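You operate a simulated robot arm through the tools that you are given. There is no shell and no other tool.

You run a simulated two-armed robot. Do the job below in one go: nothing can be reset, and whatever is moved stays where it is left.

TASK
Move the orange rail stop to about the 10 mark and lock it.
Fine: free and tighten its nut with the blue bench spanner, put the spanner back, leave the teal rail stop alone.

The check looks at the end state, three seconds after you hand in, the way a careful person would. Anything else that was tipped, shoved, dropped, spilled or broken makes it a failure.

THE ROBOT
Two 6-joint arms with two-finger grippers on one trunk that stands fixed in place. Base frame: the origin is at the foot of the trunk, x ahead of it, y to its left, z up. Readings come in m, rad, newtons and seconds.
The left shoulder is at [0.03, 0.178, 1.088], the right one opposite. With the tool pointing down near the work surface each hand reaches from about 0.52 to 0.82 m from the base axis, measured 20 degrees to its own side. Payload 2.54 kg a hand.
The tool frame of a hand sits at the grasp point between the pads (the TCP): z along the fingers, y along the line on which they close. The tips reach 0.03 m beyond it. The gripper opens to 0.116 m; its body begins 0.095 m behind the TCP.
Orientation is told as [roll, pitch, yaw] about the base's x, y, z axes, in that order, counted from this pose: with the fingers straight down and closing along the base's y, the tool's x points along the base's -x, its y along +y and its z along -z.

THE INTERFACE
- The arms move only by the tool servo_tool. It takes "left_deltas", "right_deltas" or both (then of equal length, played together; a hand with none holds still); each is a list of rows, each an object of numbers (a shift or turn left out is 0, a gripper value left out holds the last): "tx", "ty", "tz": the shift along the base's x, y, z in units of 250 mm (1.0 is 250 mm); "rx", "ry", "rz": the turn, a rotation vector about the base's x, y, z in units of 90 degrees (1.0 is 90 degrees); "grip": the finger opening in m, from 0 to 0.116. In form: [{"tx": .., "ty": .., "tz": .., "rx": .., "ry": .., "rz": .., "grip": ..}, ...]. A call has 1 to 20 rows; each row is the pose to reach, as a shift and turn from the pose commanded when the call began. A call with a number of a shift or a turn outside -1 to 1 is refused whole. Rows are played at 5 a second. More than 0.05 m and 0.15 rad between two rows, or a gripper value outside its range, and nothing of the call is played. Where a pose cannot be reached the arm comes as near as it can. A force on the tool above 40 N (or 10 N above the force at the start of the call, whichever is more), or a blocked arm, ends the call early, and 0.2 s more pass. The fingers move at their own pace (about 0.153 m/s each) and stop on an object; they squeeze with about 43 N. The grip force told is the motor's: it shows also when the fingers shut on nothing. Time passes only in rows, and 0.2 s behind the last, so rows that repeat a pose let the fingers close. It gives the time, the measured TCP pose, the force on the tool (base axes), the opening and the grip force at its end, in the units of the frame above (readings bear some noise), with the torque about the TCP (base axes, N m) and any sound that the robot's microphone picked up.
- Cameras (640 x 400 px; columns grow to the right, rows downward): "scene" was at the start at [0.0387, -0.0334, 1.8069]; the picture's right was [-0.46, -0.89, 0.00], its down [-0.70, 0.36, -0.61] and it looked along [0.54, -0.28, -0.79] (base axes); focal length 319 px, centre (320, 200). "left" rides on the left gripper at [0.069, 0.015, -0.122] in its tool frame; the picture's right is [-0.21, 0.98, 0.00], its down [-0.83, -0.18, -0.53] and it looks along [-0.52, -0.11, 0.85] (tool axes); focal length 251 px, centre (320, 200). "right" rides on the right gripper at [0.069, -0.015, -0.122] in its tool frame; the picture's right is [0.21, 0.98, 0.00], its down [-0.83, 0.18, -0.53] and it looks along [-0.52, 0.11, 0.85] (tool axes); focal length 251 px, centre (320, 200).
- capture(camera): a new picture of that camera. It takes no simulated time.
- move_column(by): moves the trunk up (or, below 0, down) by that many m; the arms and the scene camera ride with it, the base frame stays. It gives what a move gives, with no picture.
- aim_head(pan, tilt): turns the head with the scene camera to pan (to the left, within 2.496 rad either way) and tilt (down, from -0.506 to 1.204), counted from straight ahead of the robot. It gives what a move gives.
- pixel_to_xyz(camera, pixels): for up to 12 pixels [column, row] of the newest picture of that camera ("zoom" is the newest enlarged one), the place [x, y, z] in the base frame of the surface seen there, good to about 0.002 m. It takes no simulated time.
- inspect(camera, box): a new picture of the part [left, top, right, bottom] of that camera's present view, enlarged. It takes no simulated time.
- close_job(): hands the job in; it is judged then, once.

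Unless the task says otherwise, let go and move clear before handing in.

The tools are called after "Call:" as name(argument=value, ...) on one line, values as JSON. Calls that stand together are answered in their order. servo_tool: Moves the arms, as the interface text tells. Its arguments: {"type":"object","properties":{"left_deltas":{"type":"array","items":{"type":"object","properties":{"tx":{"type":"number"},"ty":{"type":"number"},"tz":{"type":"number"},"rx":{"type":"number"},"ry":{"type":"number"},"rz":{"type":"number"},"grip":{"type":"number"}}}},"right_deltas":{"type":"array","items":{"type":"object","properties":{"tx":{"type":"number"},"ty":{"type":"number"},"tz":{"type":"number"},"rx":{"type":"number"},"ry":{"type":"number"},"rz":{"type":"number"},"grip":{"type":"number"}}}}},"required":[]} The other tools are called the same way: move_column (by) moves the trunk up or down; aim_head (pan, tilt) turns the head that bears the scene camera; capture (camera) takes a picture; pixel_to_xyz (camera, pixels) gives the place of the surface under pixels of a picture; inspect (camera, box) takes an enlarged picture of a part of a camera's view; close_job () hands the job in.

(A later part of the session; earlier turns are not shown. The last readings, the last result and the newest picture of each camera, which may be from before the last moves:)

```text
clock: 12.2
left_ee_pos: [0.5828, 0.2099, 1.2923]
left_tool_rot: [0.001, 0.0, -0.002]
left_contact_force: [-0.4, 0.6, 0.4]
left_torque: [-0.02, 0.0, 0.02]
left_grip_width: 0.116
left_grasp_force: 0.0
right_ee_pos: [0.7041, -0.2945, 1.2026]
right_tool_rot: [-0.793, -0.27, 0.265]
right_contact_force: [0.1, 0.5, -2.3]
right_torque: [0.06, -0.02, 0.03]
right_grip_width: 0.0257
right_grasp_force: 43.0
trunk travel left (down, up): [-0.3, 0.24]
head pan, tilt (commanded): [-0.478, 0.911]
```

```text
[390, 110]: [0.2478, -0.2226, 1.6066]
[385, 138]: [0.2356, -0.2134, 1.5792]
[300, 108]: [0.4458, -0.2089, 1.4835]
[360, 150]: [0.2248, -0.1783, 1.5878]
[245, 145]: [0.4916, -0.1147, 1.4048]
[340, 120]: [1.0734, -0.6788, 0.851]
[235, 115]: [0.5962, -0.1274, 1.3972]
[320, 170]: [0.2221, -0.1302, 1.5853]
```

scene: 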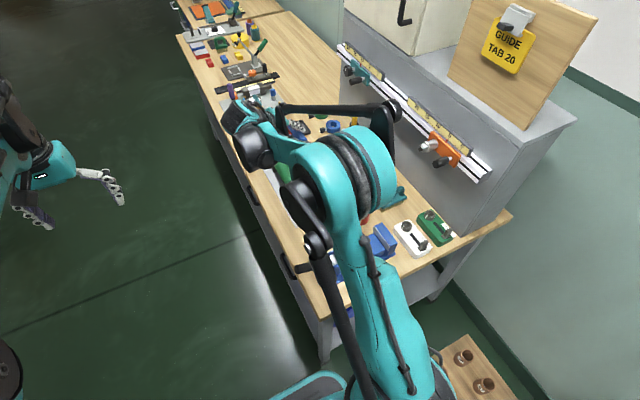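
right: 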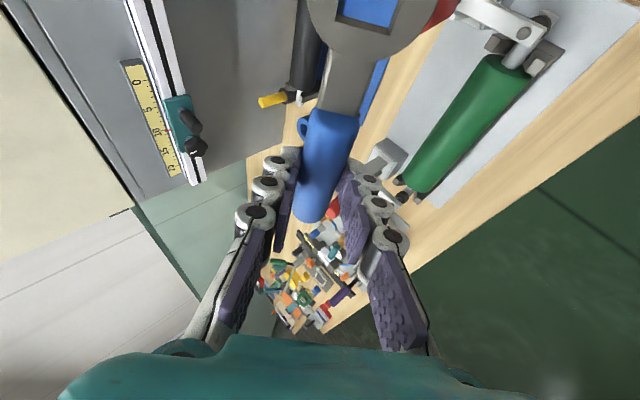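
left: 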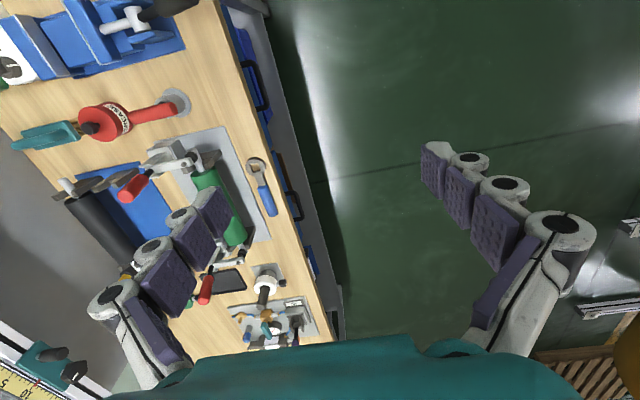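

That link is at z≈1.6, far from the rail. I'll finish the roll and move to about (0.60,-0.40,1.20).

Call:
servo_tool(right_deltas=[{"tx": -0.06, "ty": -0.06, "rx": -0.075}, {"tx": -0.12, "ty": -0.12, "rx": -0.15}, {"tx": -0.18, "ty": -0.18, "rx": -0.225}, {"tx": -0.24, "ty": -0.24, "rx": -0.3}, {"tx": -0.3, "ty": -0.3, "rx": -0.375}, {"tx": -0.36, "ty": -0.36, "rx": -0.45}, {"tx": -0.414, "ty": -0.418, "rx": -0.52}, {"tx": -0.414, "ty": -0.418, "rx": -0.52}])

Call:
capture(camera="scene")

Call:
capture(camera="right")

```text
clock: 14.0
left_ee_pos: [0.5836, 0.2106, 1.2933]
left_tool_rot: [-0.001, 0.0, 0.001]
left_contact_force: [0.3, -0.3, 0.1]
left_torque: [-0.03, 0.0, 0.03]
left_grip_width: 0.1161
left_grasp_force: 0.1
right_ee_pos: [0.6005, -0.4004, 1.2]
right_tool_rot: [-1.572, -0.001, 0.378]
right_contact_force: [-0.4, 0.2, -2.5]
right_torque: [0.04, -0.04, 0.0]
right_grip_width: 0.0257
right_grasp_force: 42.6
trunk travel left (down, up): [-0.3, 0.24]
head pan, tilt (commanded): [-0.478, 0.911]
```

```text
taken
```

scene: 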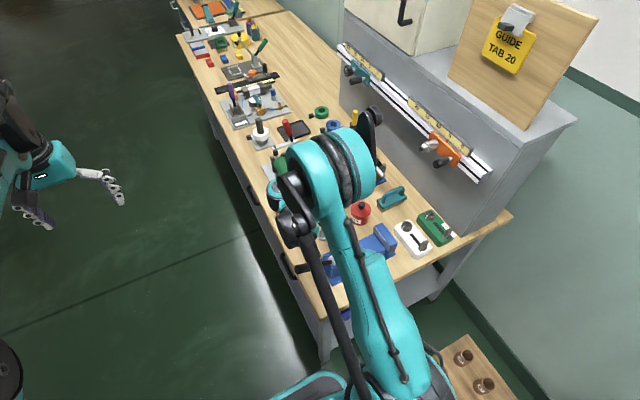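

```text
taken
```

right: 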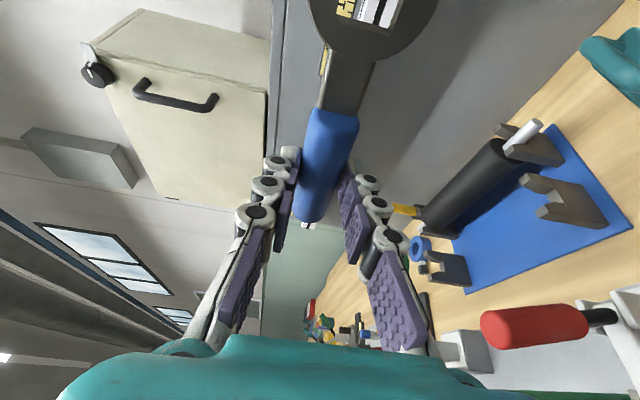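

The spanner's plane should now be parallel to the rail face, handle along +x. I'll verify the spanner's pose from the right camera (ring at top (370,30)) by measuring points along it.

Call:
pixel_to_xyz(camera="right", pixels=[[315, 15], [430, 15], [372, 50], [345, 45], [345, 90], [372, 90], [330, 80], [330, 130], [320, 180], [348, 10], [390, 5], [370, 32]])

Call:
inspect(camera="right", box=[290, 0, 450, 100])

```text
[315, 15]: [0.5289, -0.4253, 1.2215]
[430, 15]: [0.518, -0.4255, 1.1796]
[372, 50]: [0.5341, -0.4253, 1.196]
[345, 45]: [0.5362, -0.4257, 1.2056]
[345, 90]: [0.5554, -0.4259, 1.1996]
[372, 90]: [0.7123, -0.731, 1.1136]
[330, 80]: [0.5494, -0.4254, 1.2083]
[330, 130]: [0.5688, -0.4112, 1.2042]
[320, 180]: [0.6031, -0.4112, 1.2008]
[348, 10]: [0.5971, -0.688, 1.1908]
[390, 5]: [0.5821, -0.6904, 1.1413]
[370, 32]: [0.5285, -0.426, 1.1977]
```

```text
4.00 times, centred on (370, 50) of right
```

zoom: 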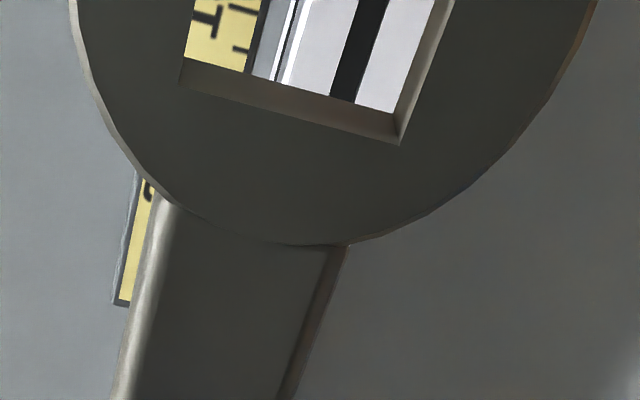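

The ring is flat to the rail: its near face lies 25 mm beyond the TCP in -y, with the ring centre at TCP+(-0.0845,-0.032,0.000). I'll move in front of the nut, leaving a ~23 mm gap.

Call:
servo_tool(right_deltas=[{"tx": 0.004, "ty": -0.12, "tz": -0.04}, {"tx": 0.008, "ty": -0.25, "tz": -0.08}, {"tx": 0.012, "ty": -0.38, "tz": -0.12}, {"tx": 0.017, "ty": -0.5, "tz": -0.16}, {"tx": 0.022, "ty": -0.62, "tz": -0.194}, {"tx": 0.022, "ty": -0.62, "tz": -0.194}])

Call:
capture(camera="scene")

Call:
inspect(camera="scene", box=[380, 110, 480, 180])

Call:
capture(camera="right")

```text
clock: 15.4
left_ee_pos: [0.5836, 0.2098, 1.292]
left_tool_rot: [-0.001, 0.0, 0.0]
left_contact_force: [0.3, 0.7, -0.5]
left_torque: [-0.03, 0.03, 0.02]
left_grip_width: 0.1159
left_grasp_force: 0.0
right_ee_pos: [0.6056, -0.5539, 1.1518]
right_tool_rot: [-1.572, 0.0, 0.377]
right_contact_force: [0.6, -0.3, -0.6]
right_torque: [0.06, 0.0, -0.04]
right_grip_width: 0.0258
right_grasp_force: 43.5
trunk travel left (down, up): [-0.3, 0.24]
head pan, tilt (commanded): [-0.478, 0.911]
```

```text
taken
```

scene: 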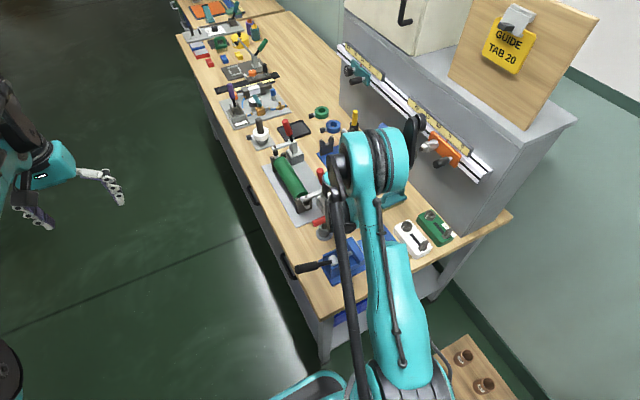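

```text
5.71 times, centred on (430, 145) of scene
```

zoom: 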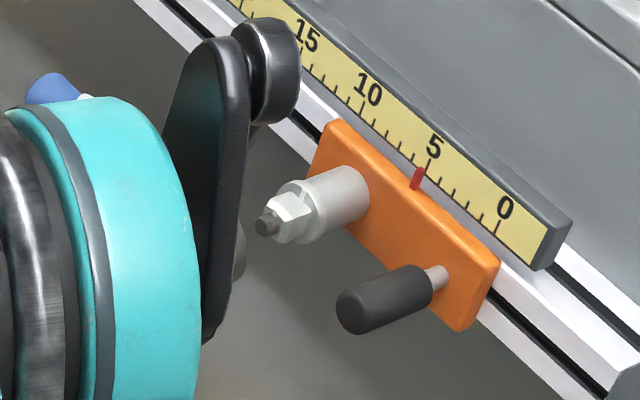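

```text
taken
```

right: 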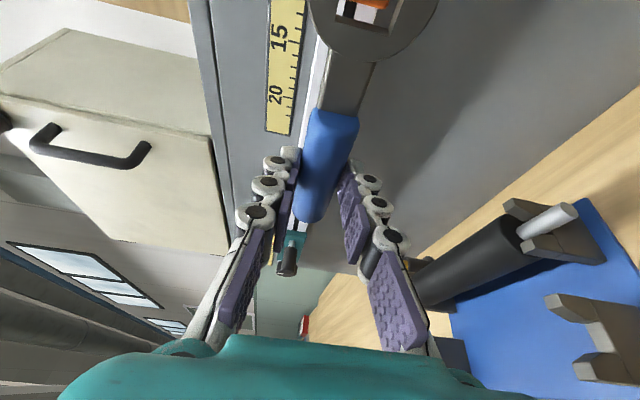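

The elbow hides the ring from the scene camera, but the measured geometry is good to about 2 mm and the fit has similar slack. I'll advance in small steps, watching the force, first to where the ring just passes the screw tip.

Call:
servo_tool(right_deltas=[{"ty": -0.03}, {"ty": -0.06}, {"ty": -0.09}, {"ty": -0.12}, {"ty": -0.14}])

Call:
inspect(camera="scene", box=[400, 120, 460, 170])

Call:
inspect(camera="right", box=[290, 0, 450, 100])

```text
clock: 16.6
left_ee_pos: [0.5839, 0.2093, 1.292]
left_tool_rot: [-0.001, 0.002, 0.0]
left_contact_force: [1.1, 0.0, 0.4]
left_torque: [0.02, 0.01, 0.0]
left_grip_width: 0.116
left_grasp_force: 0.1
right_ee_pos: [0.6067, -0.5905, 1.1516]
right_tool_rot: [-1.571, 0.0, 0.377]
right_contact_force: [-0.2, -0.6, -2.0]
right_torque: [0.05, -0.05, 0.01]
right_grip_width: 0.026
right_grasp_force: 42.8
trunk travel left (down, up): [-0.3, 0.24]
head pan, tilt (commanded): [-0.478, 0.911]
```

```text
8.00 times, centred on (430, 145) of scene
```

zoom: 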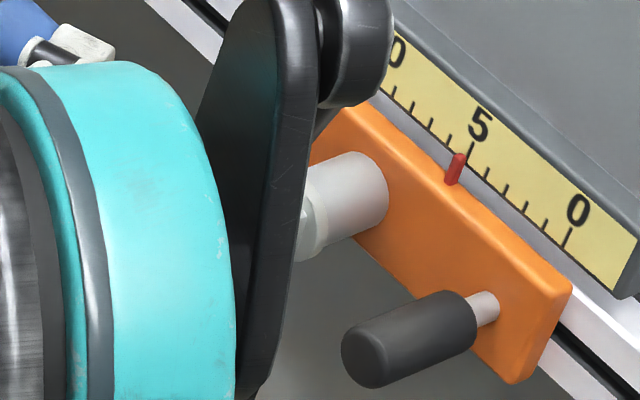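

```text
4.00 times, centred on (370, 50) of right
```

zoom: 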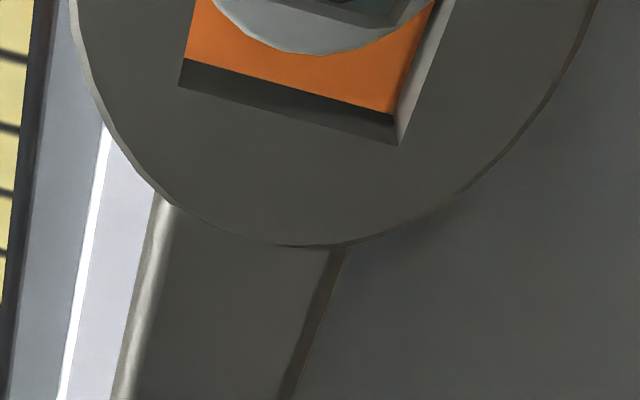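

No contact yet; through the ring's hole in the right camera I can see the flange arc (bottom at zoom (300,50)) and the nut's dark edge at top (270-393,0-25). I'll measure them relative to the hole.

Call:
pixel_to_xyz(camera="zoom", pixels=[[300, 46], [250, 25], [400, 15], [330, 8], [380, 18], [300, 3], [290, 80], [395, 120], [186, 75], [425, 40], [393, 100], [195, 20]])

Call:
inspect(camera="right", box=[325, 0, 405, 50])

```text
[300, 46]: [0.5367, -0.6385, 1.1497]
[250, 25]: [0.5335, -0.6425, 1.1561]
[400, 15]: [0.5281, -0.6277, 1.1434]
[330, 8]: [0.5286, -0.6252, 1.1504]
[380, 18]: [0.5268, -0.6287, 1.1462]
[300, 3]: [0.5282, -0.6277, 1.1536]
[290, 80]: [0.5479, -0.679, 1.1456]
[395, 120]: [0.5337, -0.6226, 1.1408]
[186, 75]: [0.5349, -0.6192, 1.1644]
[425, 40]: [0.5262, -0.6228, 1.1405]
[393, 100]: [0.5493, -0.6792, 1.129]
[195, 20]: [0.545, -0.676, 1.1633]
```

```text
8.00 times, centred on (365, 25) of right
```

zoom: 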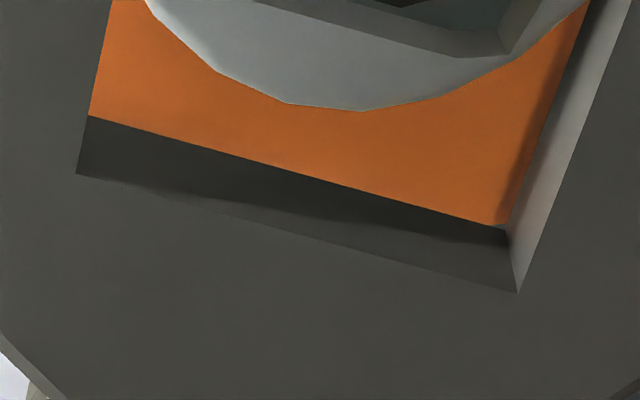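

The hole's +x wall is at x≈0.534 and the nut's +x face at 0.528, so the ring sits about 2.5 mm too far in +x; z is centred within 1 mm. I'll correct by -2.5 mm in x, then look again.

Call:
servo_tool(right_deltas=[{"tx": -0.011, "tz": -0.002}, {"tx": -0.011, "tz": -0.002}])

Call:
inspect(camera="right", box=[325, 0, 405, 50])

Call:
pixel_to_xyz(camera="zoom", pixels=[[330, 95], [400, 35], [300, 10], [480, 48], [515, 240], [100, 130], [300, 190], [540, 170], [520, 30], [400, 210], [350, 20], [200, 150]])

```text
clock: 17.2
left_ee_pos: [0.5826, 0.2096, 1.2921]
left_tool_rot: [0.0, 0.001, 0.0]
left_contact_force: [-0.7, 1.2, 0.7]
left_torque: [-0.01, -0.02, 0.01]
left_grip_width: 0.1163
left_grasp_force: 0.0
right_ee_pos: [0.604, -0.592, 1.1509]
right_tool_rot: [-1.571, 0.001, 0.377]
right_contact_force: [0.0, -0.1, -2.2]
right_torque: [0.07, -0.02, 0.02]
right_grip_width: 0.0257
right_grasp_force: 43.0
trunk travel left (down, up): [-0.3, 0.24]
head pan, tilt (commanded): [-0.478, 0.911]
```

```text
8.00 times, centred on (365, 25) of right
```

zoom: 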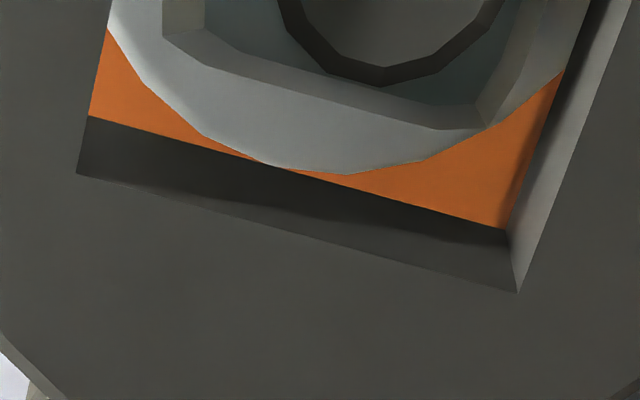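

```text
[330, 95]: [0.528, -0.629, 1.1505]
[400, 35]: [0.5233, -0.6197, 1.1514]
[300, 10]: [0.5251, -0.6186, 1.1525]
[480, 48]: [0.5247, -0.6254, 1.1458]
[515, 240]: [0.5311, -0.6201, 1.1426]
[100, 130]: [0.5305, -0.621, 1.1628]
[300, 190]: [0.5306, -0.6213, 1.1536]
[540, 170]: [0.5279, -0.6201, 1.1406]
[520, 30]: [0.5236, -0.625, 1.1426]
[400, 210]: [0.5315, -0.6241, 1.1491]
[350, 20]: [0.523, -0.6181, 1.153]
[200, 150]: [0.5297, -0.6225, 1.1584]
```

Now the nut shows centred in the hole (gaps ~53 px both sides) and the x gap is about 3 mm. I'll push on in small steps until it seats.

Call:
servo_tool(right_deltas=[{"ty": -0.012}, {"ty": -0.024}, {"ty": -0.036}, {"ty": -0.044}])

Call:
inspect(camera="right", box=[325, 0, 405, 50])

Call:
inspect(camera="scene", box=[400, 120, 460, 170])

```text
clock: 18.2
left_ee_pos: [0.5844, 0.2087, 1.2918]
left_tool_rot: [0.0, 0.0, -0.001]
left_contact_force: [0.4, 0.2, -0.7]
left_torque: [-0.01, 0.05, 0.01]
left_grip_width: 0.1158
left_grasp_force: 0.0
right_ee_pos: [0.6043, -0.6012, 1.1509]
right_tool_rot: [-1.569, 0.0, 0.379]
right_contact_force: [0.3, -0.2, -2.1]
right_torque: [0.03, -0.02, -0.02]
right_grip_width: 0.0254
right_grasp_force: 43.4
trunk travel left (down, up): [-0.3, 0.24]
head pan, tilt (commanded): [-0.478, 0.911]
```

```text
8.00 times, centred on (365, 25) of right
```

zoom: 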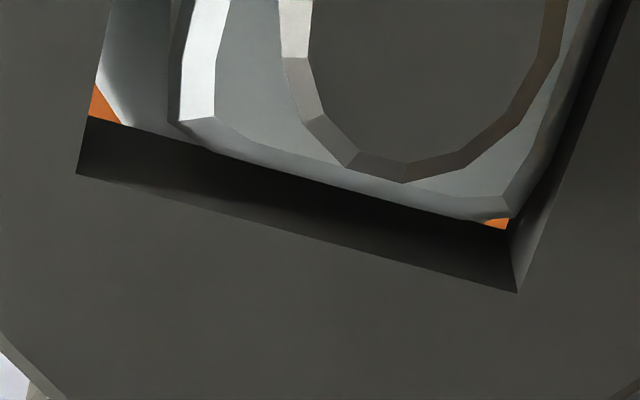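

```text
8.00 times, centred on (430, 145) of scene
```

zoom: 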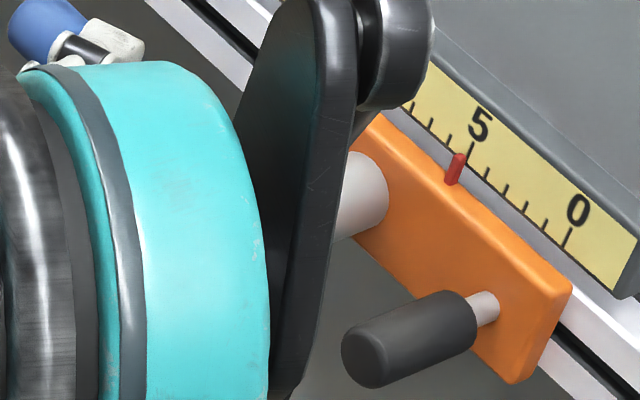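

The ring is now round the nut with no force. I'll seat it 1.5 mm more and begin turning to loosen (+y rotation, handle swinging down) about the ring centre, 20° first, watching force and torque.

Call:
servo_tool(right_deltas=[{"ty": -0.006}, {"ty": -0.006, "tx": -0.0013, "tz": -0.0295, "ry": 0.0556}, {"ty": -0.006, "tx": -0.0051, "tz": -0.0587, "ry": 0.1111}, {"ty": -0.006, "tx": -0.0115, "tz": -0.0875, "ry": 0.1667}, {"ty": -0.006, "tx": -0.0204, "tz": -0.1156, "ry": 0.2222}])

Call:
inspect(camera="right", box=[325, 0, 405, 50])

Call:
capture(camera="right")

```text
clock: 19.4
left_ee_pos: [0.5838, 0.2076, 1.2919]
left_tool_rot: [0.0, 0.0, 0.002]
left_contact_force: [0.3, -0.1, -0.6]
left_torque: [-0.04, -0.01, -0.03]
left_grip_width: 0.116
left_grasp_force: 0.1
right_ee_pos: [0.5981, -0.6041, 1.1217]
right_tool_rot: [-1.435, 0.325, 0.401]
right_contact_force: [1.3, -1.8, -5.8]
right_torque: [0.13, -0.45, 0.06]
right_grip_width: 0.0258
right_grasp_force: 43.0
trunk travel left (down, up): [-0.3, 0.24]
head pan, tilt (commanded): [-0.478, 0.911]
```

```text
8.00 times, centred on (365, 25) of right
```

zoom: 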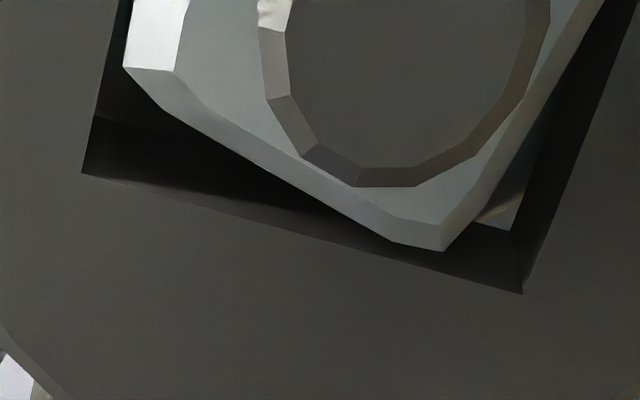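

```text
taken
```

right: 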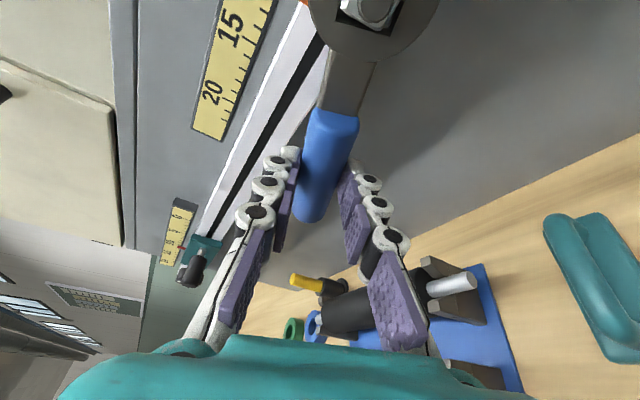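

Contact has begun at ~18-20° (torque -0.45 N·m), with the nut's corners bearing on the hole edges. I'll keep turning to 40°.

Call:
servo_tool(right_deltas=[{"tx": -0.0113, "tz": -0.0272, "ry": 0.0556}, {"tx": -0.0249, "tz": -0.0534, "ry": 0.1111}, {"tx": -0.0407, "tz": -0.0783, "ry": 0.1667}, {"tx": -0.0587, "tz": -0.1017, "ry": 0.2222}])

Call:
inspect(camera="right", box=[325, 0, 405, 50])

```text
clock: 20.4
left_ee_pos: [0.5844, 0.2092, 1.2919]
left_tool_rot: [0.001, 0.002, 0.0]
left_contact_force: [0.3, -0.2, -0.2]
left_torque: [0.03, 0.03, 0.0]
left_grip_width: 0.1161
left_grasp_force: 0.1
right_ee_pos: [0.5852, -0.6036, 1.0972]
right_tool_rot: [-1.269, 0.642, 0.479]
right_contact_force: [3.8, -3.9, -4.9]
right_torque: [0.29, -0.18, 0.32]
right_grip_width: 0.0258
right_grasp_force: 42.5
trunk travel left (down, up): [-0.3, 0.24]
head pan, tilt (commanded): [-0.478, 0.911]
```

```text
8.00 times, centred on (365, 25) of right
```

zoom: 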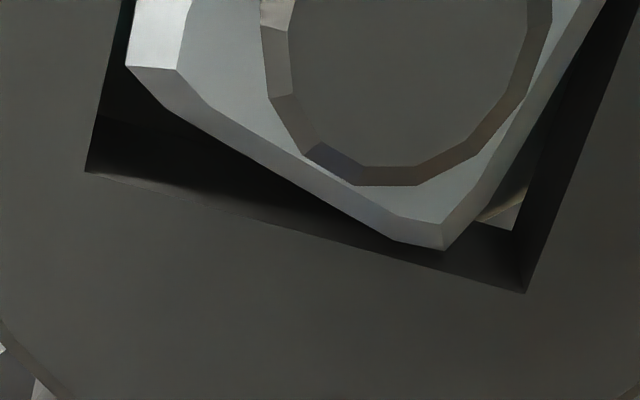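

The nut turned with the ring and the torque fell to -0.18 N·m, so it's loosening. I'll continue to 70°.

Call:
servo_tool(right_deltas=[{"tx": -0.0199, "tz": -0.0217, "ry": 0.0556}, {"tx": -0.0416, "tz": -0.0416, "ry": 0.1111}, {"tx": -0.065, "tz": -0.0596, "ry": 0.1667}, {"tx": -0.0899, "tz": -0.0754, "ry": 0.2222}, {"tx": -0.1161, "tz": -0.0891, "ry": 0.2778}, {"tx": -0.1433, "tz": -0.1004, "ry": 0.3333}])

Call:
inspect(camera="right", box=[325, 0, 405, 50])

Call:
capture(camera="scene")

Call:
inspect(camera="scene", box=[380, 110, 480, 180])

```text
clock: 21.8
left_ee_pos: [0.5832, 0.2079, 1.2923]
left_tool_rot: [0.001, 0.0, 0.0]
left_contact_force: [0.1, 0.1, -1.0]
left_torque: [-0.02, -0.01, 0.0]
left_grip_width: 0.1158
left_grasp_force: 0.1
right_ee_pos: [0.5459, -0.6039, 1.0714]
right_tool_rot: [-0.774, 1.063, 0.86]
right_contact_force: [-1.9, -2.1, -8.1]
right_torque: [0.39, -0.53, 0.02]
right_grip_width: 0.0257
right_grasp_force: 42.8
trunk travel left (down, up): [-0.3, 0.24]
head pan, tilt (commanded): [-0.478, 0.911]
```

```text
8.00 times, centred on (365, 25) of right
```

zoom: 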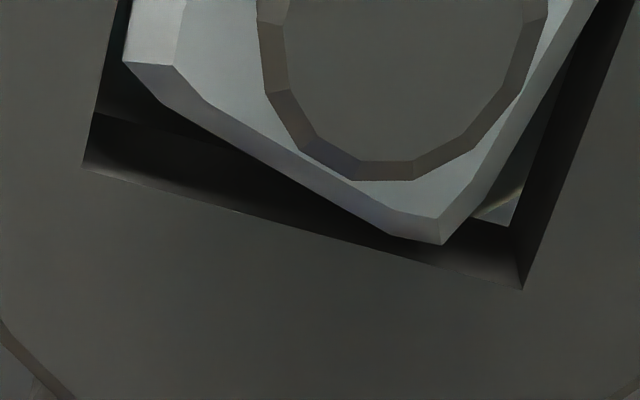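

```text
taken
```

scene: 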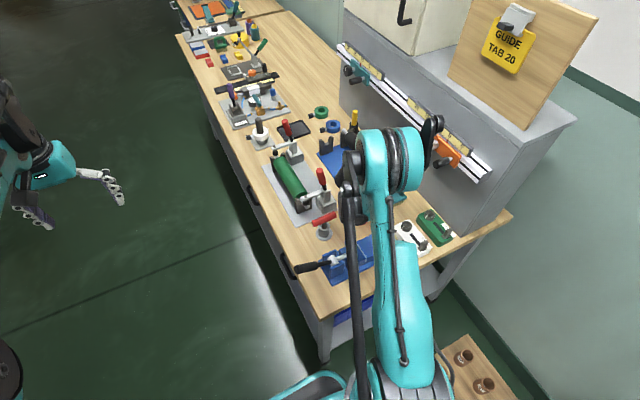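

```text
5.71 times, centred on (430, 145) of scene
```

zoom: 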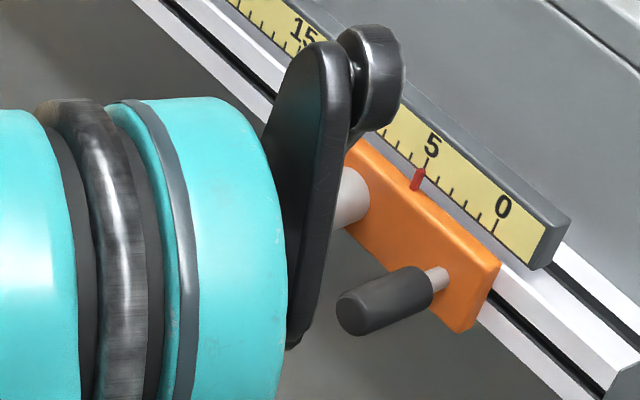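

The nut has turned about 50°. I'll go on to ~95° of handle swing to free it well and watch torque.

Call:
servo_tool(right_deltas=[{"tx": -0.0281, "tz": -0.0089, "ry": 0.0556}, {"tx": -0.0569, "tz": -0.0152, "ry": 0.1111}, {"tx": -0.0861, "tz": -0.0191, "ry": 0.1667}, {"tx": -0.1156, "tz": -0.0204, "ry": 0.2222}, {"tx": -0.1451, "tz": -0.0191, "ry": 0.2778}])

Call:
inspect(camera="right", box=[325, 0, 405, 50])

Call:
capture(camera="right")

```text
clock: 23.0
left_ee_pos: [0.5841, 0.2091, 1.2916]
left_tool_rot: [0.0, 0.0, 0.001]
left_contact_force: [-0.3, 0.2, 1.0]
left_torque: [0.04, -0.01, 0.03]
left_grip_width: 0.116
left_grasp_force: 0.1
right_ee_pos: [0.5124, -0.6033, 1.0671]
right_tool_rot: [0.238, 1.182, 1.793]
right_contact_force: [-1.9, 5.7, -14.8]
right_torque: [-0.01, -0.27, -0.01]
right_grip_width: 0.0257
right_grasp_force: 43.0
trunk travel left (down, up): [-0.3, 0.24]
head pan, tilt (commanded): [-0.478, 0.911]
```

```text
8.00 times, centred on (365, 25) of right
```

zoom: 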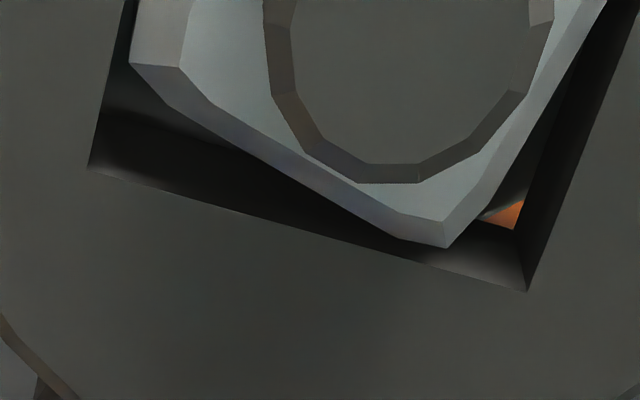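

```text
taken
```

right: 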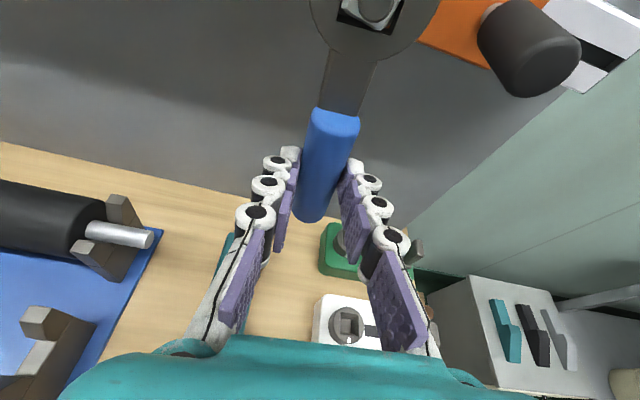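

The nut has turned about 75°; the ring now presses up on the nut (z force -14.8 N), so I'll ease down 2 mm and try a gentle 6 mm slide in +x to test whether the stop is free.

Call:
servo_tool(right_deltas=[{"tz": -0.008}, {"tz": -0.008, "tx": 0.008}, {"tz": -0.008, "tx": 0.016}, {"tz": -0.008, "tx": 0.024}])

Call:
inspect(camera="scene", box=[380, 110, 480, 180])

Call:
inspect(camera="right", box=[325, 0, 405, 50])

```text
clock: 24.0
left_ee_pos: [0.5825, 0.2081, 1.2939]
left_tool_rot: [0.0, -0.001, 0.0]
left_contact_force: [-1.1, -0.5, 0.2]
left_torque: [0.03, 0.02, 0.01]
left_grip_width: 0.1161
left_grasp_force: 0.0
right_ee_pos: [0.5165, -0.6032, 1.0658]
right_tool_rot: [0.233, 1.185, 1.789]
right_contact_force: [-1.6, -3.1, 5.0]
right_torque: [0.11, -0.21, -0.04]
right_grip_width: 0.0258
right_grasp_force: 43.2
trunk travel left (down, up): [-0.3, 0.24]
head pan, tilt (commanded): [-0.478, 0.911]
```

```text
5.71 times, centred on (430, 145) of scene
```

zoom: 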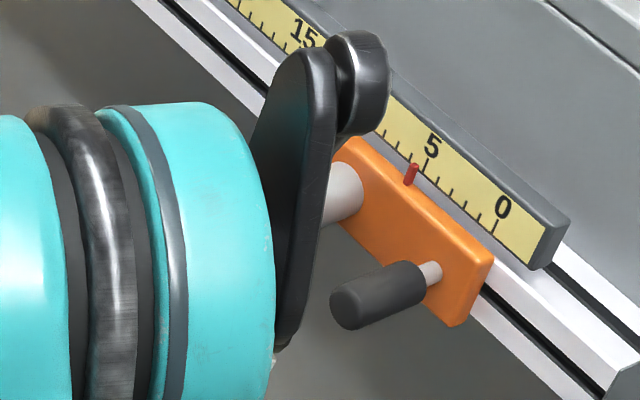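

```text
8.00 times, centred on (365, 25) of right
```

zoom: 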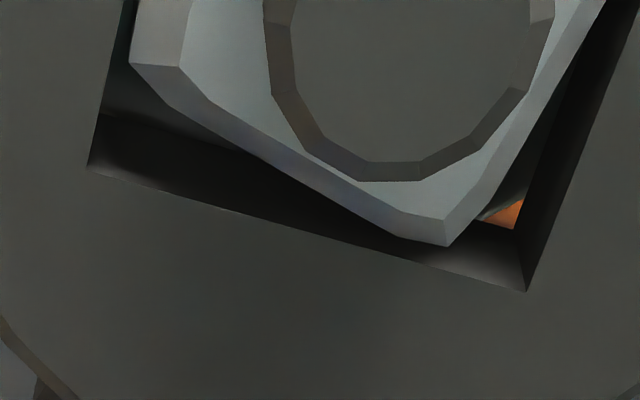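

The pointer shifted from (418,178) to (411,173), about half a unit, with under 2 N: the stop is free. I'll slide it on by ~43 mm toward 10.

Call:
servo_tool(right_deltas=[{"tx": 0.02}, {"tx": 0.04}, {"tx": 0.06}, {"tx": 0.08}, {"tx": 0.1}, {"tx": 0.12}, {"tx": 0.14}, {"tx": 0.16}, {"tx": 0.172}])

Call:
capture(camera="scene")

Call:
inspect(camera="scene", box=[380, 110, 480, 180])

Call:
capture(camera="right")

```text
clock: 26.0
left_ee_pos: [0.5827, 0.2098, 1.2933]
left_tool_rot: [0.0, 0.001, 0.0]
left_contact_force: [-0.1, 0.1, 0.0]
left_torque: [0.03, 0.02, -0.01]
left_grip_width: 0.1161
left_grasp_force: 0.0
right_ee_pos: [0.5601, -0.6022, 1.0662]
right_tool_rot: [0.231, 1.186, 1.786]
right_contact_force: [-2.2, -0.3, 5.6]
right_torque: [-0.14, -0.25, -0.04]
right_grip_width: 0.0255
right_grasp_force: 43.6
trunk travel left (down, up): [-0.3, 0.24]
head pan, tilt (commanded): [-0.478, 0.911]
```

```text
taken
```

scene: 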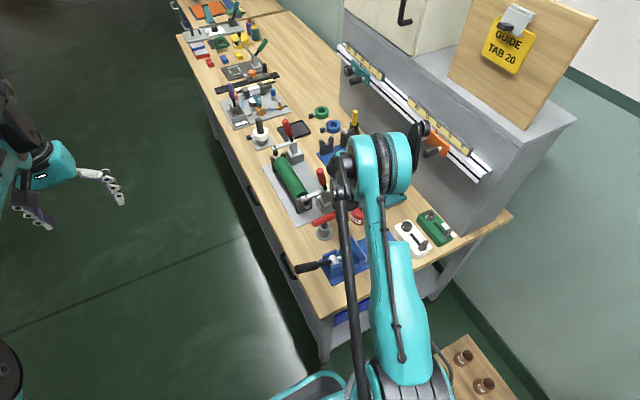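

```text
5.71 times, centred on (430, 145) of scene
```

zoom: 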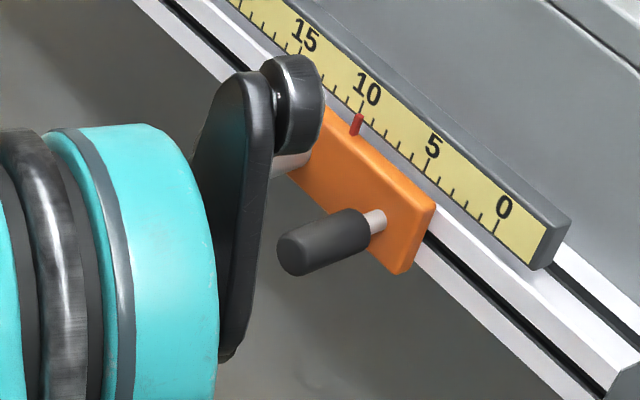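

```text
taken
```

right: 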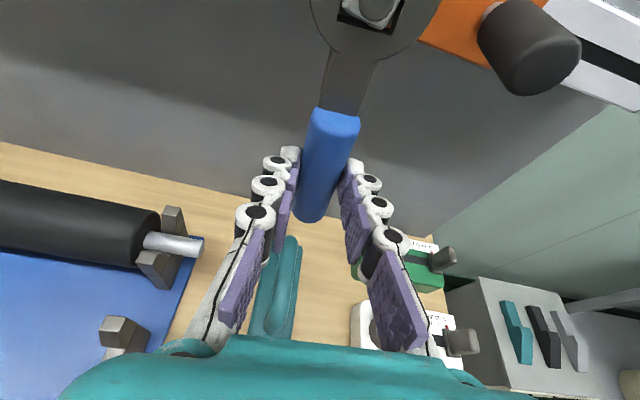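

Pointer is near 10 in the scene zoom (355,122). I'll zoom in harder to read it exactly.

Call:
inspect(camera="scene", box=[424, 116, 450, 136])

Call:
pixel_to_xyz(camera="zoom", pixels=[[300, 240], [320, 200]])

```text
16.00 times, centred on (437, 126) of scene
```

zoom: 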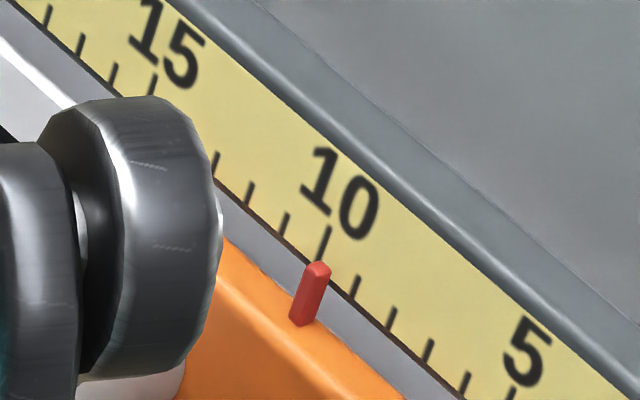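

```text
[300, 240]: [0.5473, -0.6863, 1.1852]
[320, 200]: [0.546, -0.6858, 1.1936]
```

The pointer's tip at (318,268) looks near tick 10 at (322,242), but it stands proud of the scale, so I'll measure both in 3D to remove parallax.

Call:
pixel_to_xyz(camera="zoom", pixels=[[324, 238], [320, 248], [354, 286], [390, 320], [428, 350], [284, 223], [250, 193], [318, 270], [312, 285], [307, 300], [302, 316], [463, 383]])

```text
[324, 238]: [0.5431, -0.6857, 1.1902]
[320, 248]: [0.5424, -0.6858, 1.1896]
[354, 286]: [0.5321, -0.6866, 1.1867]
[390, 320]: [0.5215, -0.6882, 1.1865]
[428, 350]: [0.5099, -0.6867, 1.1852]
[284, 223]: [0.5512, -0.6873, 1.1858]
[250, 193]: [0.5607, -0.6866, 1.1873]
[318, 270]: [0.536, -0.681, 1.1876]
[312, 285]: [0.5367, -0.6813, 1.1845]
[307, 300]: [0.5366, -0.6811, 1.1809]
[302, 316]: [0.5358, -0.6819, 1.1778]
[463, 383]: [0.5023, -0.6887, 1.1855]
```

Ticks: 10 at x≈0.542, 9 at 0.532; the pointer is at 0.5363, so it reads about 9.5. I'll slide another 5 mm.

Call:
servo_tool(right_deltas=[{"tx": 0.01}, {"tx": 0.02}, {"tx": 0.02}])

Call:
inspect(camera="scene", box=[424, 116, 450, 136])

Call:
pixel_to_xyz(camera="zoom", pixels=[[324, 238], [320, 248], [354, 286], [390, 320], [301, 250], [296, 265], [290, 280], [286, 298]])

```text
clock: 26.8
left_ee_pos: [0.5821, 0.2104, 1.2942]
left_tool_rot: [0.001, 0.001, 0.0]
left_contact_force: [0.2, -0.2, 0.0]
left_torque: [0.0, 0.0, 0.02]
left_grip_width: 0.116
left_grasp_force: 0.0
right_ee_pos: [0.5646, -0.6035, 1.0654]
right_tool_rot: [0.23, 1.184, 1.787]
right_contact_force: [0.2, -1.8, 9.4]
right_torque: [-0.12, -0.21, -0.03]
right_grip_width: 0.0258
right_grasp_force: 43.0
trunk travel left (down, up): [-0.3, 0.24]
head pan, tilt (commanded): [-0.478, 0.911]
```

```text
16.00 times, centred on (437, 126) of scene
```

zoom: 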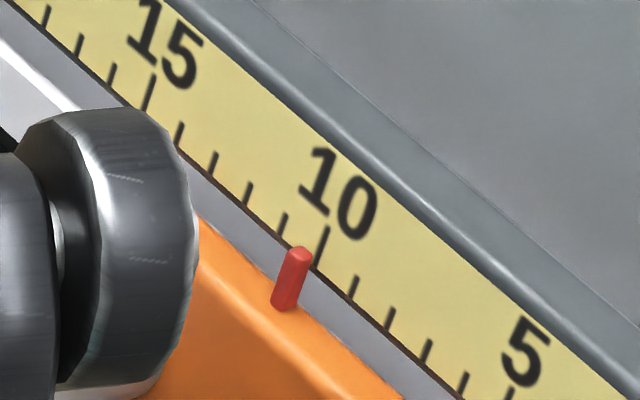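

```text
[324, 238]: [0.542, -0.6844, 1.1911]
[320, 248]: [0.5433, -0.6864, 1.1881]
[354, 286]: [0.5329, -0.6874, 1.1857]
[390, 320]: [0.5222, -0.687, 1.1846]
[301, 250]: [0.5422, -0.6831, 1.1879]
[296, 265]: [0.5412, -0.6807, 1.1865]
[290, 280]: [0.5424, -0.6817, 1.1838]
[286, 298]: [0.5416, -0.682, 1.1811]
```

The pointer is now at x≈0.542 against tick 10 at 0.5425, so it reads 10. Now I'll turn back to tighten (−y rotation) about the ring centre, using the refined arm of 85.7 mm and easing up 1 mm first.

Call:
servo_tool(right_deltas=[{"tz": 0.004}, {"tx": 0.0299, "tz": 0.0027, "ry": -0.0556}, {"tx": 0.0598, "tz": 0.004, "ry": -0.1111}, {"tx": 0.0894, "tz": 0.0079, "ry": -0.1667}, {"tx": 0.1186, "tz": 0.0144, "ry": -0.2222}, {"tx": 0.1471, "tz": 0.0234, "ry": -0.2778}, {"tx": 0.1748, "tz": 0.0348, "ry": -0.3333}, {"tx": 0.2013, "tz": 0.0486, "ry": -0.3889}, {"tx": 0.2265, "tz": 0.0647, "ry": -0.4444}])

Call:
inspect(camera="right", box=[325, 0, 405, 50])

Call:
inspect(camera="scene", box=[424, 116, 450, 136])

```text
clock: 28.8
left_ee_pos: [0.5837, 0.2095, 1.2923]
left_tool_rot: [0.0, 0.001, 0.0]
left_contact_force: [0.3, -0.2, 0.0]
left_torque: [-0.05, 0.03, 0.01]
left_grip_width: 0.1159
left_grasp_force: 0.0
right_ee_pos: [0.6223, -0.6027, 1.0815]
right_tool_rot: [-1.087, 0.864, 0.604]
right_contact_force: [-2.8, -0.9, -3.2]
right_torque: [0.1, -0.02, -0.04]
right_grip_width: 0.0254
right_grasp_force: 43.5
trunk travel left (down, up): [-0.3, 0.24]
head pan, tilt (commanded): [-0.478, 0.911]
```

```text
8.00 times, centred on (365, 25) of right
```

zoom: 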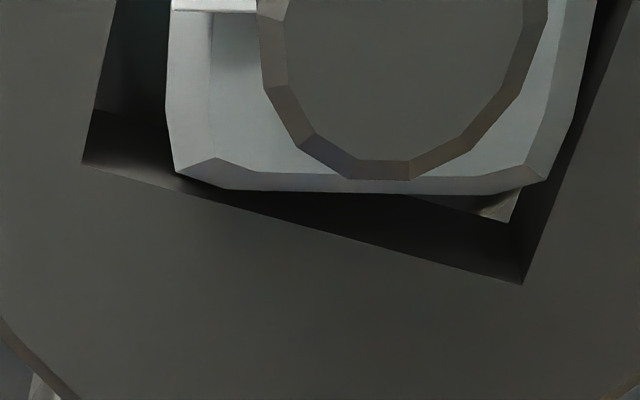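

```text
16.00 times, centred on (437, 126) of scene
```

zoom: 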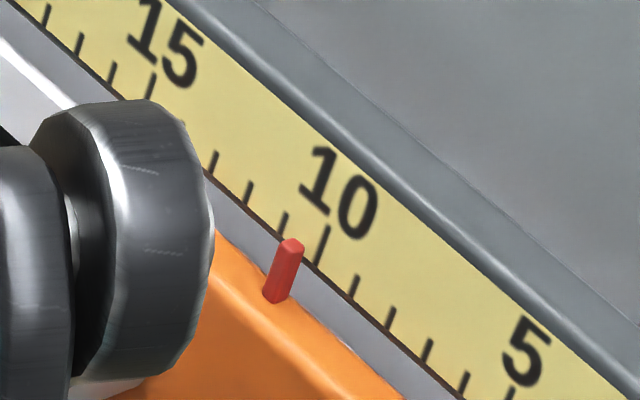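

The ring dragged the stop about 2 mm too far (pointer now at (285,270) in zoom). I'll shift the ring back 3.5 mm in x, continue turning until it engages, then re-check the pointer before it locks.

Call:
servo_tool(right_deltas=[{"tx": -0.007}, {"tx": -0.014}, {"tx": 0.0097, "tz": 0.0182, "ry": -0.0556}, {"tx": 0.0318, "tz": 0.0384, "ry": -0.1111}, {"tx": 0.052, "tz": 0.0605, "ry": -0.1667}])

Call:
inspect(camera="right", box=[325, 0, 405, 50])

Call:
inspect(camera="scene", box=[424, 116, 450, 136])

```text
clock: 30.0
left_ee_pos: [0.5842, 0.209, 1.2916]
left_tool_rot: [0.0, -0.001, 0.002]
left_contact_force: [-0.8, -0.5, 0.1]
left_torque: [0.0, 0.01, -0.02]
left_grip_width: 0.116
left_grasp_force: 0.1
right_ee_pos: [0.6342, -0.6034, 1.0956]
right_tool_rot: [-1.271, 0.639, 0.476]
right_contact_force: [0.0, 2.4, -4.4]
right_torque: [-0.04, -0.06, -0.21]
right_grip_width: 0.0258
right_grasp_force: 43.2
trunk travel left (down, up): [-0.3, 0.24]
head pan, tilt (commanded): [-0.478, 0.911]
```

```text
8.00 times, centred on (365, 25) of right
```

zoom: 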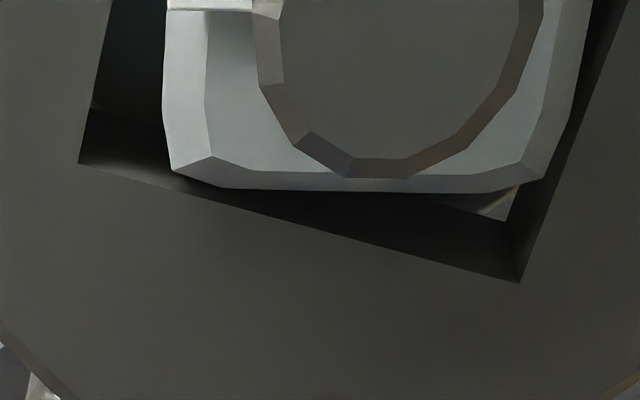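

```text
16.00 times, centred on (437, 126) of scene
```

zoom: 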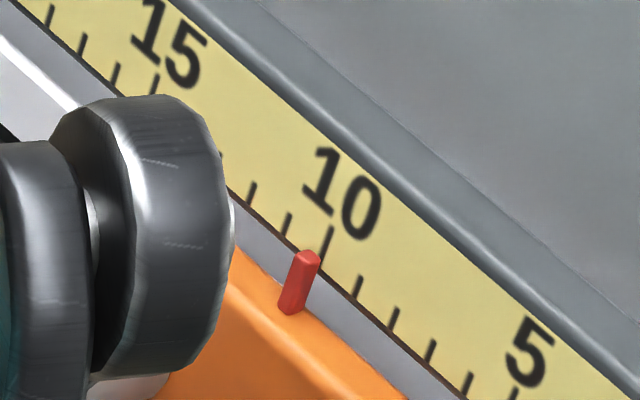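

The nut is already turning with the ring and the pointer moved back to about (303,262). I'll measure it.

Call:
pixel_to_xyz(camera="zoom", pixels=[[328, 238], [323, 250], [358, 286], [393, 320], [290, 223], [305, 258], [301, 270], [296, 285], [291, 303], [431, 350]])

```text
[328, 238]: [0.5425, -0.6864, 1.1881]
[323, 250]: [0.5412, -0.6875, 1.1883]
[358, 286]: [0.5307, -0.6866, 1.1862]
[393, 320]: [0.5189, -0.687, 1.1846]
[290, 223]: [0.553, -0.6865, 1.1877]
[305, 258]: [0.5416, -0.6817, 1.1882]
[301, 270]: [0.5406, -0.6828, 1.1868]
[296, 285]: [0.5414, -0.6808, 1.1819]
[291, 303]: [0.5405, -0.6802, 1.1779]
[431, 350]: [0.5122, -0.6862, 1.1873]
```

It reads about 9.9-10 now. I'll continue tightening from 40° to 15° of handle angle and re-check.

Call:
servo_tool(right_deltas=[{"tx": 0.0181, "tz": 0.0235, "ry": -0.0556}, {"tx": 0.034, "tz": 0.0486, "ry": -0.1111}, {"tx": 0.0477, "tz": 0.0749, "ry": -0.1667}, {"tx": 0.0591, "tz": 0.1023, "ry": -0.2222}, {"tx": 0.068, "tz": 0.1306, "ry": -0.2778}])

Call:
inspect(camera="right", box=[325, 0, 405, 50])

Call:
inspect(camera="scene", box=[424, 116, 450, 136])

```text
clock: 31.2
left_ee_pos: [0.5831, 0.2082, 1.2926]
left_tool_rot: [-0.001, -0.002, 0.0]
left_contact_force: [0.1, 0.6, -0.4]
left_torque: [-0.01, -0.01, 0.02]
left_grip_width: 0.1159
left_grasp_force: 0.2
right_ee_pos: [0.6514, -0.6038, 1.1292]
right_tool_rot: [-1.473, 0.242, 0.388]
right_contact_force: [-8.2, 7.3, -12.7]
right_torque: [0.28, -0.87, -0.81]
right_grip_width: 0.0257
right_grasp_force: 43.0
trunk travel left (down, up): [-0.3, 0.24]
head pan, tilt (commanded): [-0.478, 0.911]
```

```text
8.00 times, centred on (365, 25) of right
```

zoom: 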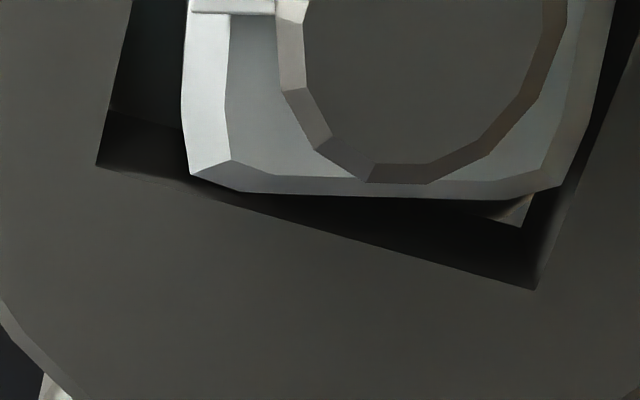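

```text
16.00 times, centred on (437, 126) of scene
```

zoom: 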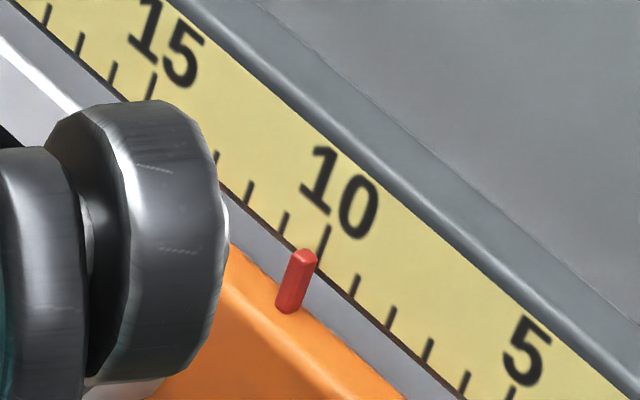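

The pointer holds at the same place; forces show the ring slightly high and right, so I'll apply small offsets and keep turning toward -5°.

Call:
servo_tool(right_deltas=[{"tx": -0.004, "tz": -0.005, "ty": 0.003}, {"tx": 0.0024, "tz": 0.024, "ty": 0.003, "ry": -0.0556}, {"tx": 0.0063, "tz": 0.0533, "ty": 0.003, "ry": -0.1111}, {"tx": 0.0076, "tz": 0.083, "ty": 0.003, "ry": -0.1667}, {"tx": 0.0063, "tz": 0.1126, "ty": 0.003, "ry": -0.2222}])

Call:
inspect(camera="right", box=[325, 0, 405, 50])

Call:
inspect(camera="scene", box=[424, 116, 450, 136])

```text
clock: 32.4
left_ee_pos: [0.5821, 0.209, 1.2939]
left_tool_rot: [-0.002, -0.001, 0.0]
left_contact_force: [-0.4, -0.2, 0.1]
left_torque: [-0.02, 0.0, 0.03]
left_grip_width: 0.1159
left_grasp_force: 0.0
right_ee_pos: [0.6513, -0.6048, 1.1562]
right_tool_rot: [-1.601, -0.082, 0.378]
right_contact_force: [1.7, -6.7, 3.8]
right_torque: [-0.18, 0.61, 0.53]
right_grip_width: 0.0259
right_grasp_force: 43.2
trunk travel left (down, up): [-0.3, 0.24]
head pan, tilt (commanded): [-0.478, 0.911]
```

```text
8.00 times, centred on (365, 25) of right
```

zoom: 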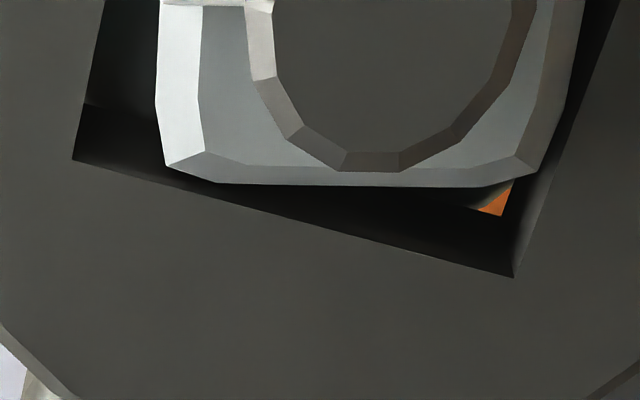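

```text
16.00 times, centred on (437, 126) of scene
```

zoom: 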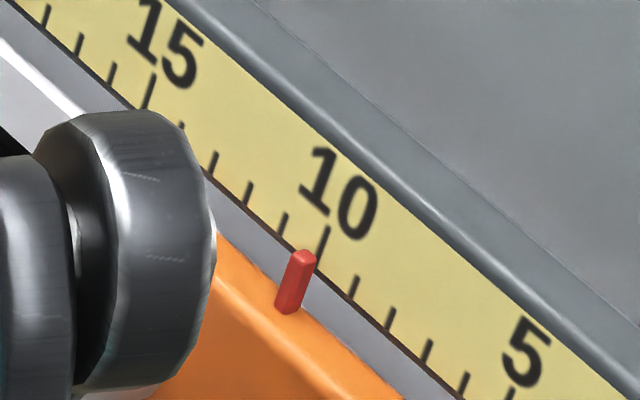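

The torque is still low and the nut follows. I'll turn on to -15°, where the nut should return near its original angle.

Call:
servo_tool(right_deltas=[{"tx": -0.0019, "tz": 0.0147, "ry": -0.0278}, {"tx": -0.0039, "tz": 0.0294, "ry": -0.0556}, {"tx": -0.007, "tz": 0.0439, "ry": -0.0833}, {"tx": -0.0103, "tz": 0.0583, "ry": -0.1111}])

Call:
inspect(camera="right", box=[325, 0, 405, 50])

Call:
inspect(camera="scene", box=[424, 116, 450, 136])

```text
clock: 33.4
left_ee_pos: [0.5838, 0.2086, 1.2926]
left_tool_rot: [0.001, 0.0, 0.001]
left_contact_force: [-0.3, 0.2, 0.6]
left_torque: [0.01, -0.01, -0.03]
left_grip_width: 0.1161
left_grasp_force: 0.0
right_ee_pos: [0.651, -0.6026, 1.1703]
right_tool_rot: [-1.666, -0.242, 0.388]
right_contact_force: [-2.0, -4.0, -10.9]
right_torque: [0.1, 0.98, -0.15]
right_grip_width: 0.026
right_grasp_force: 42.5
trunk travel left (down, up): [-0.3, 0.24]
head pan, tilt (commanded): [-0.478, 0.911]
```

```text
8.00 times, centred on (365, 25) of right
```

zoom: 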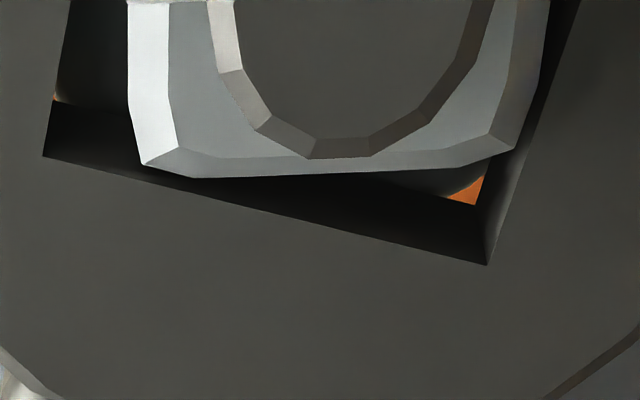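

```text
16.00 times, centred on (437, 126) of scene
```

zoom: 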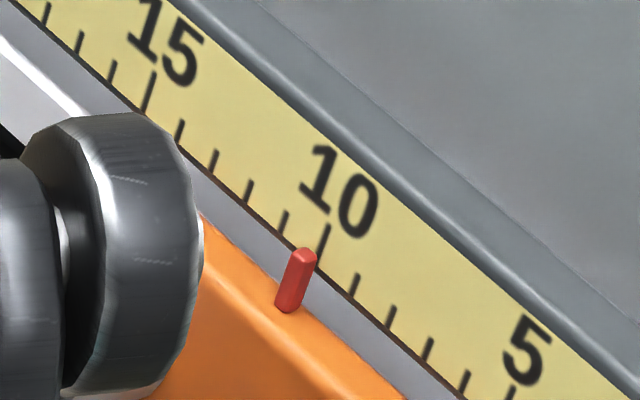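

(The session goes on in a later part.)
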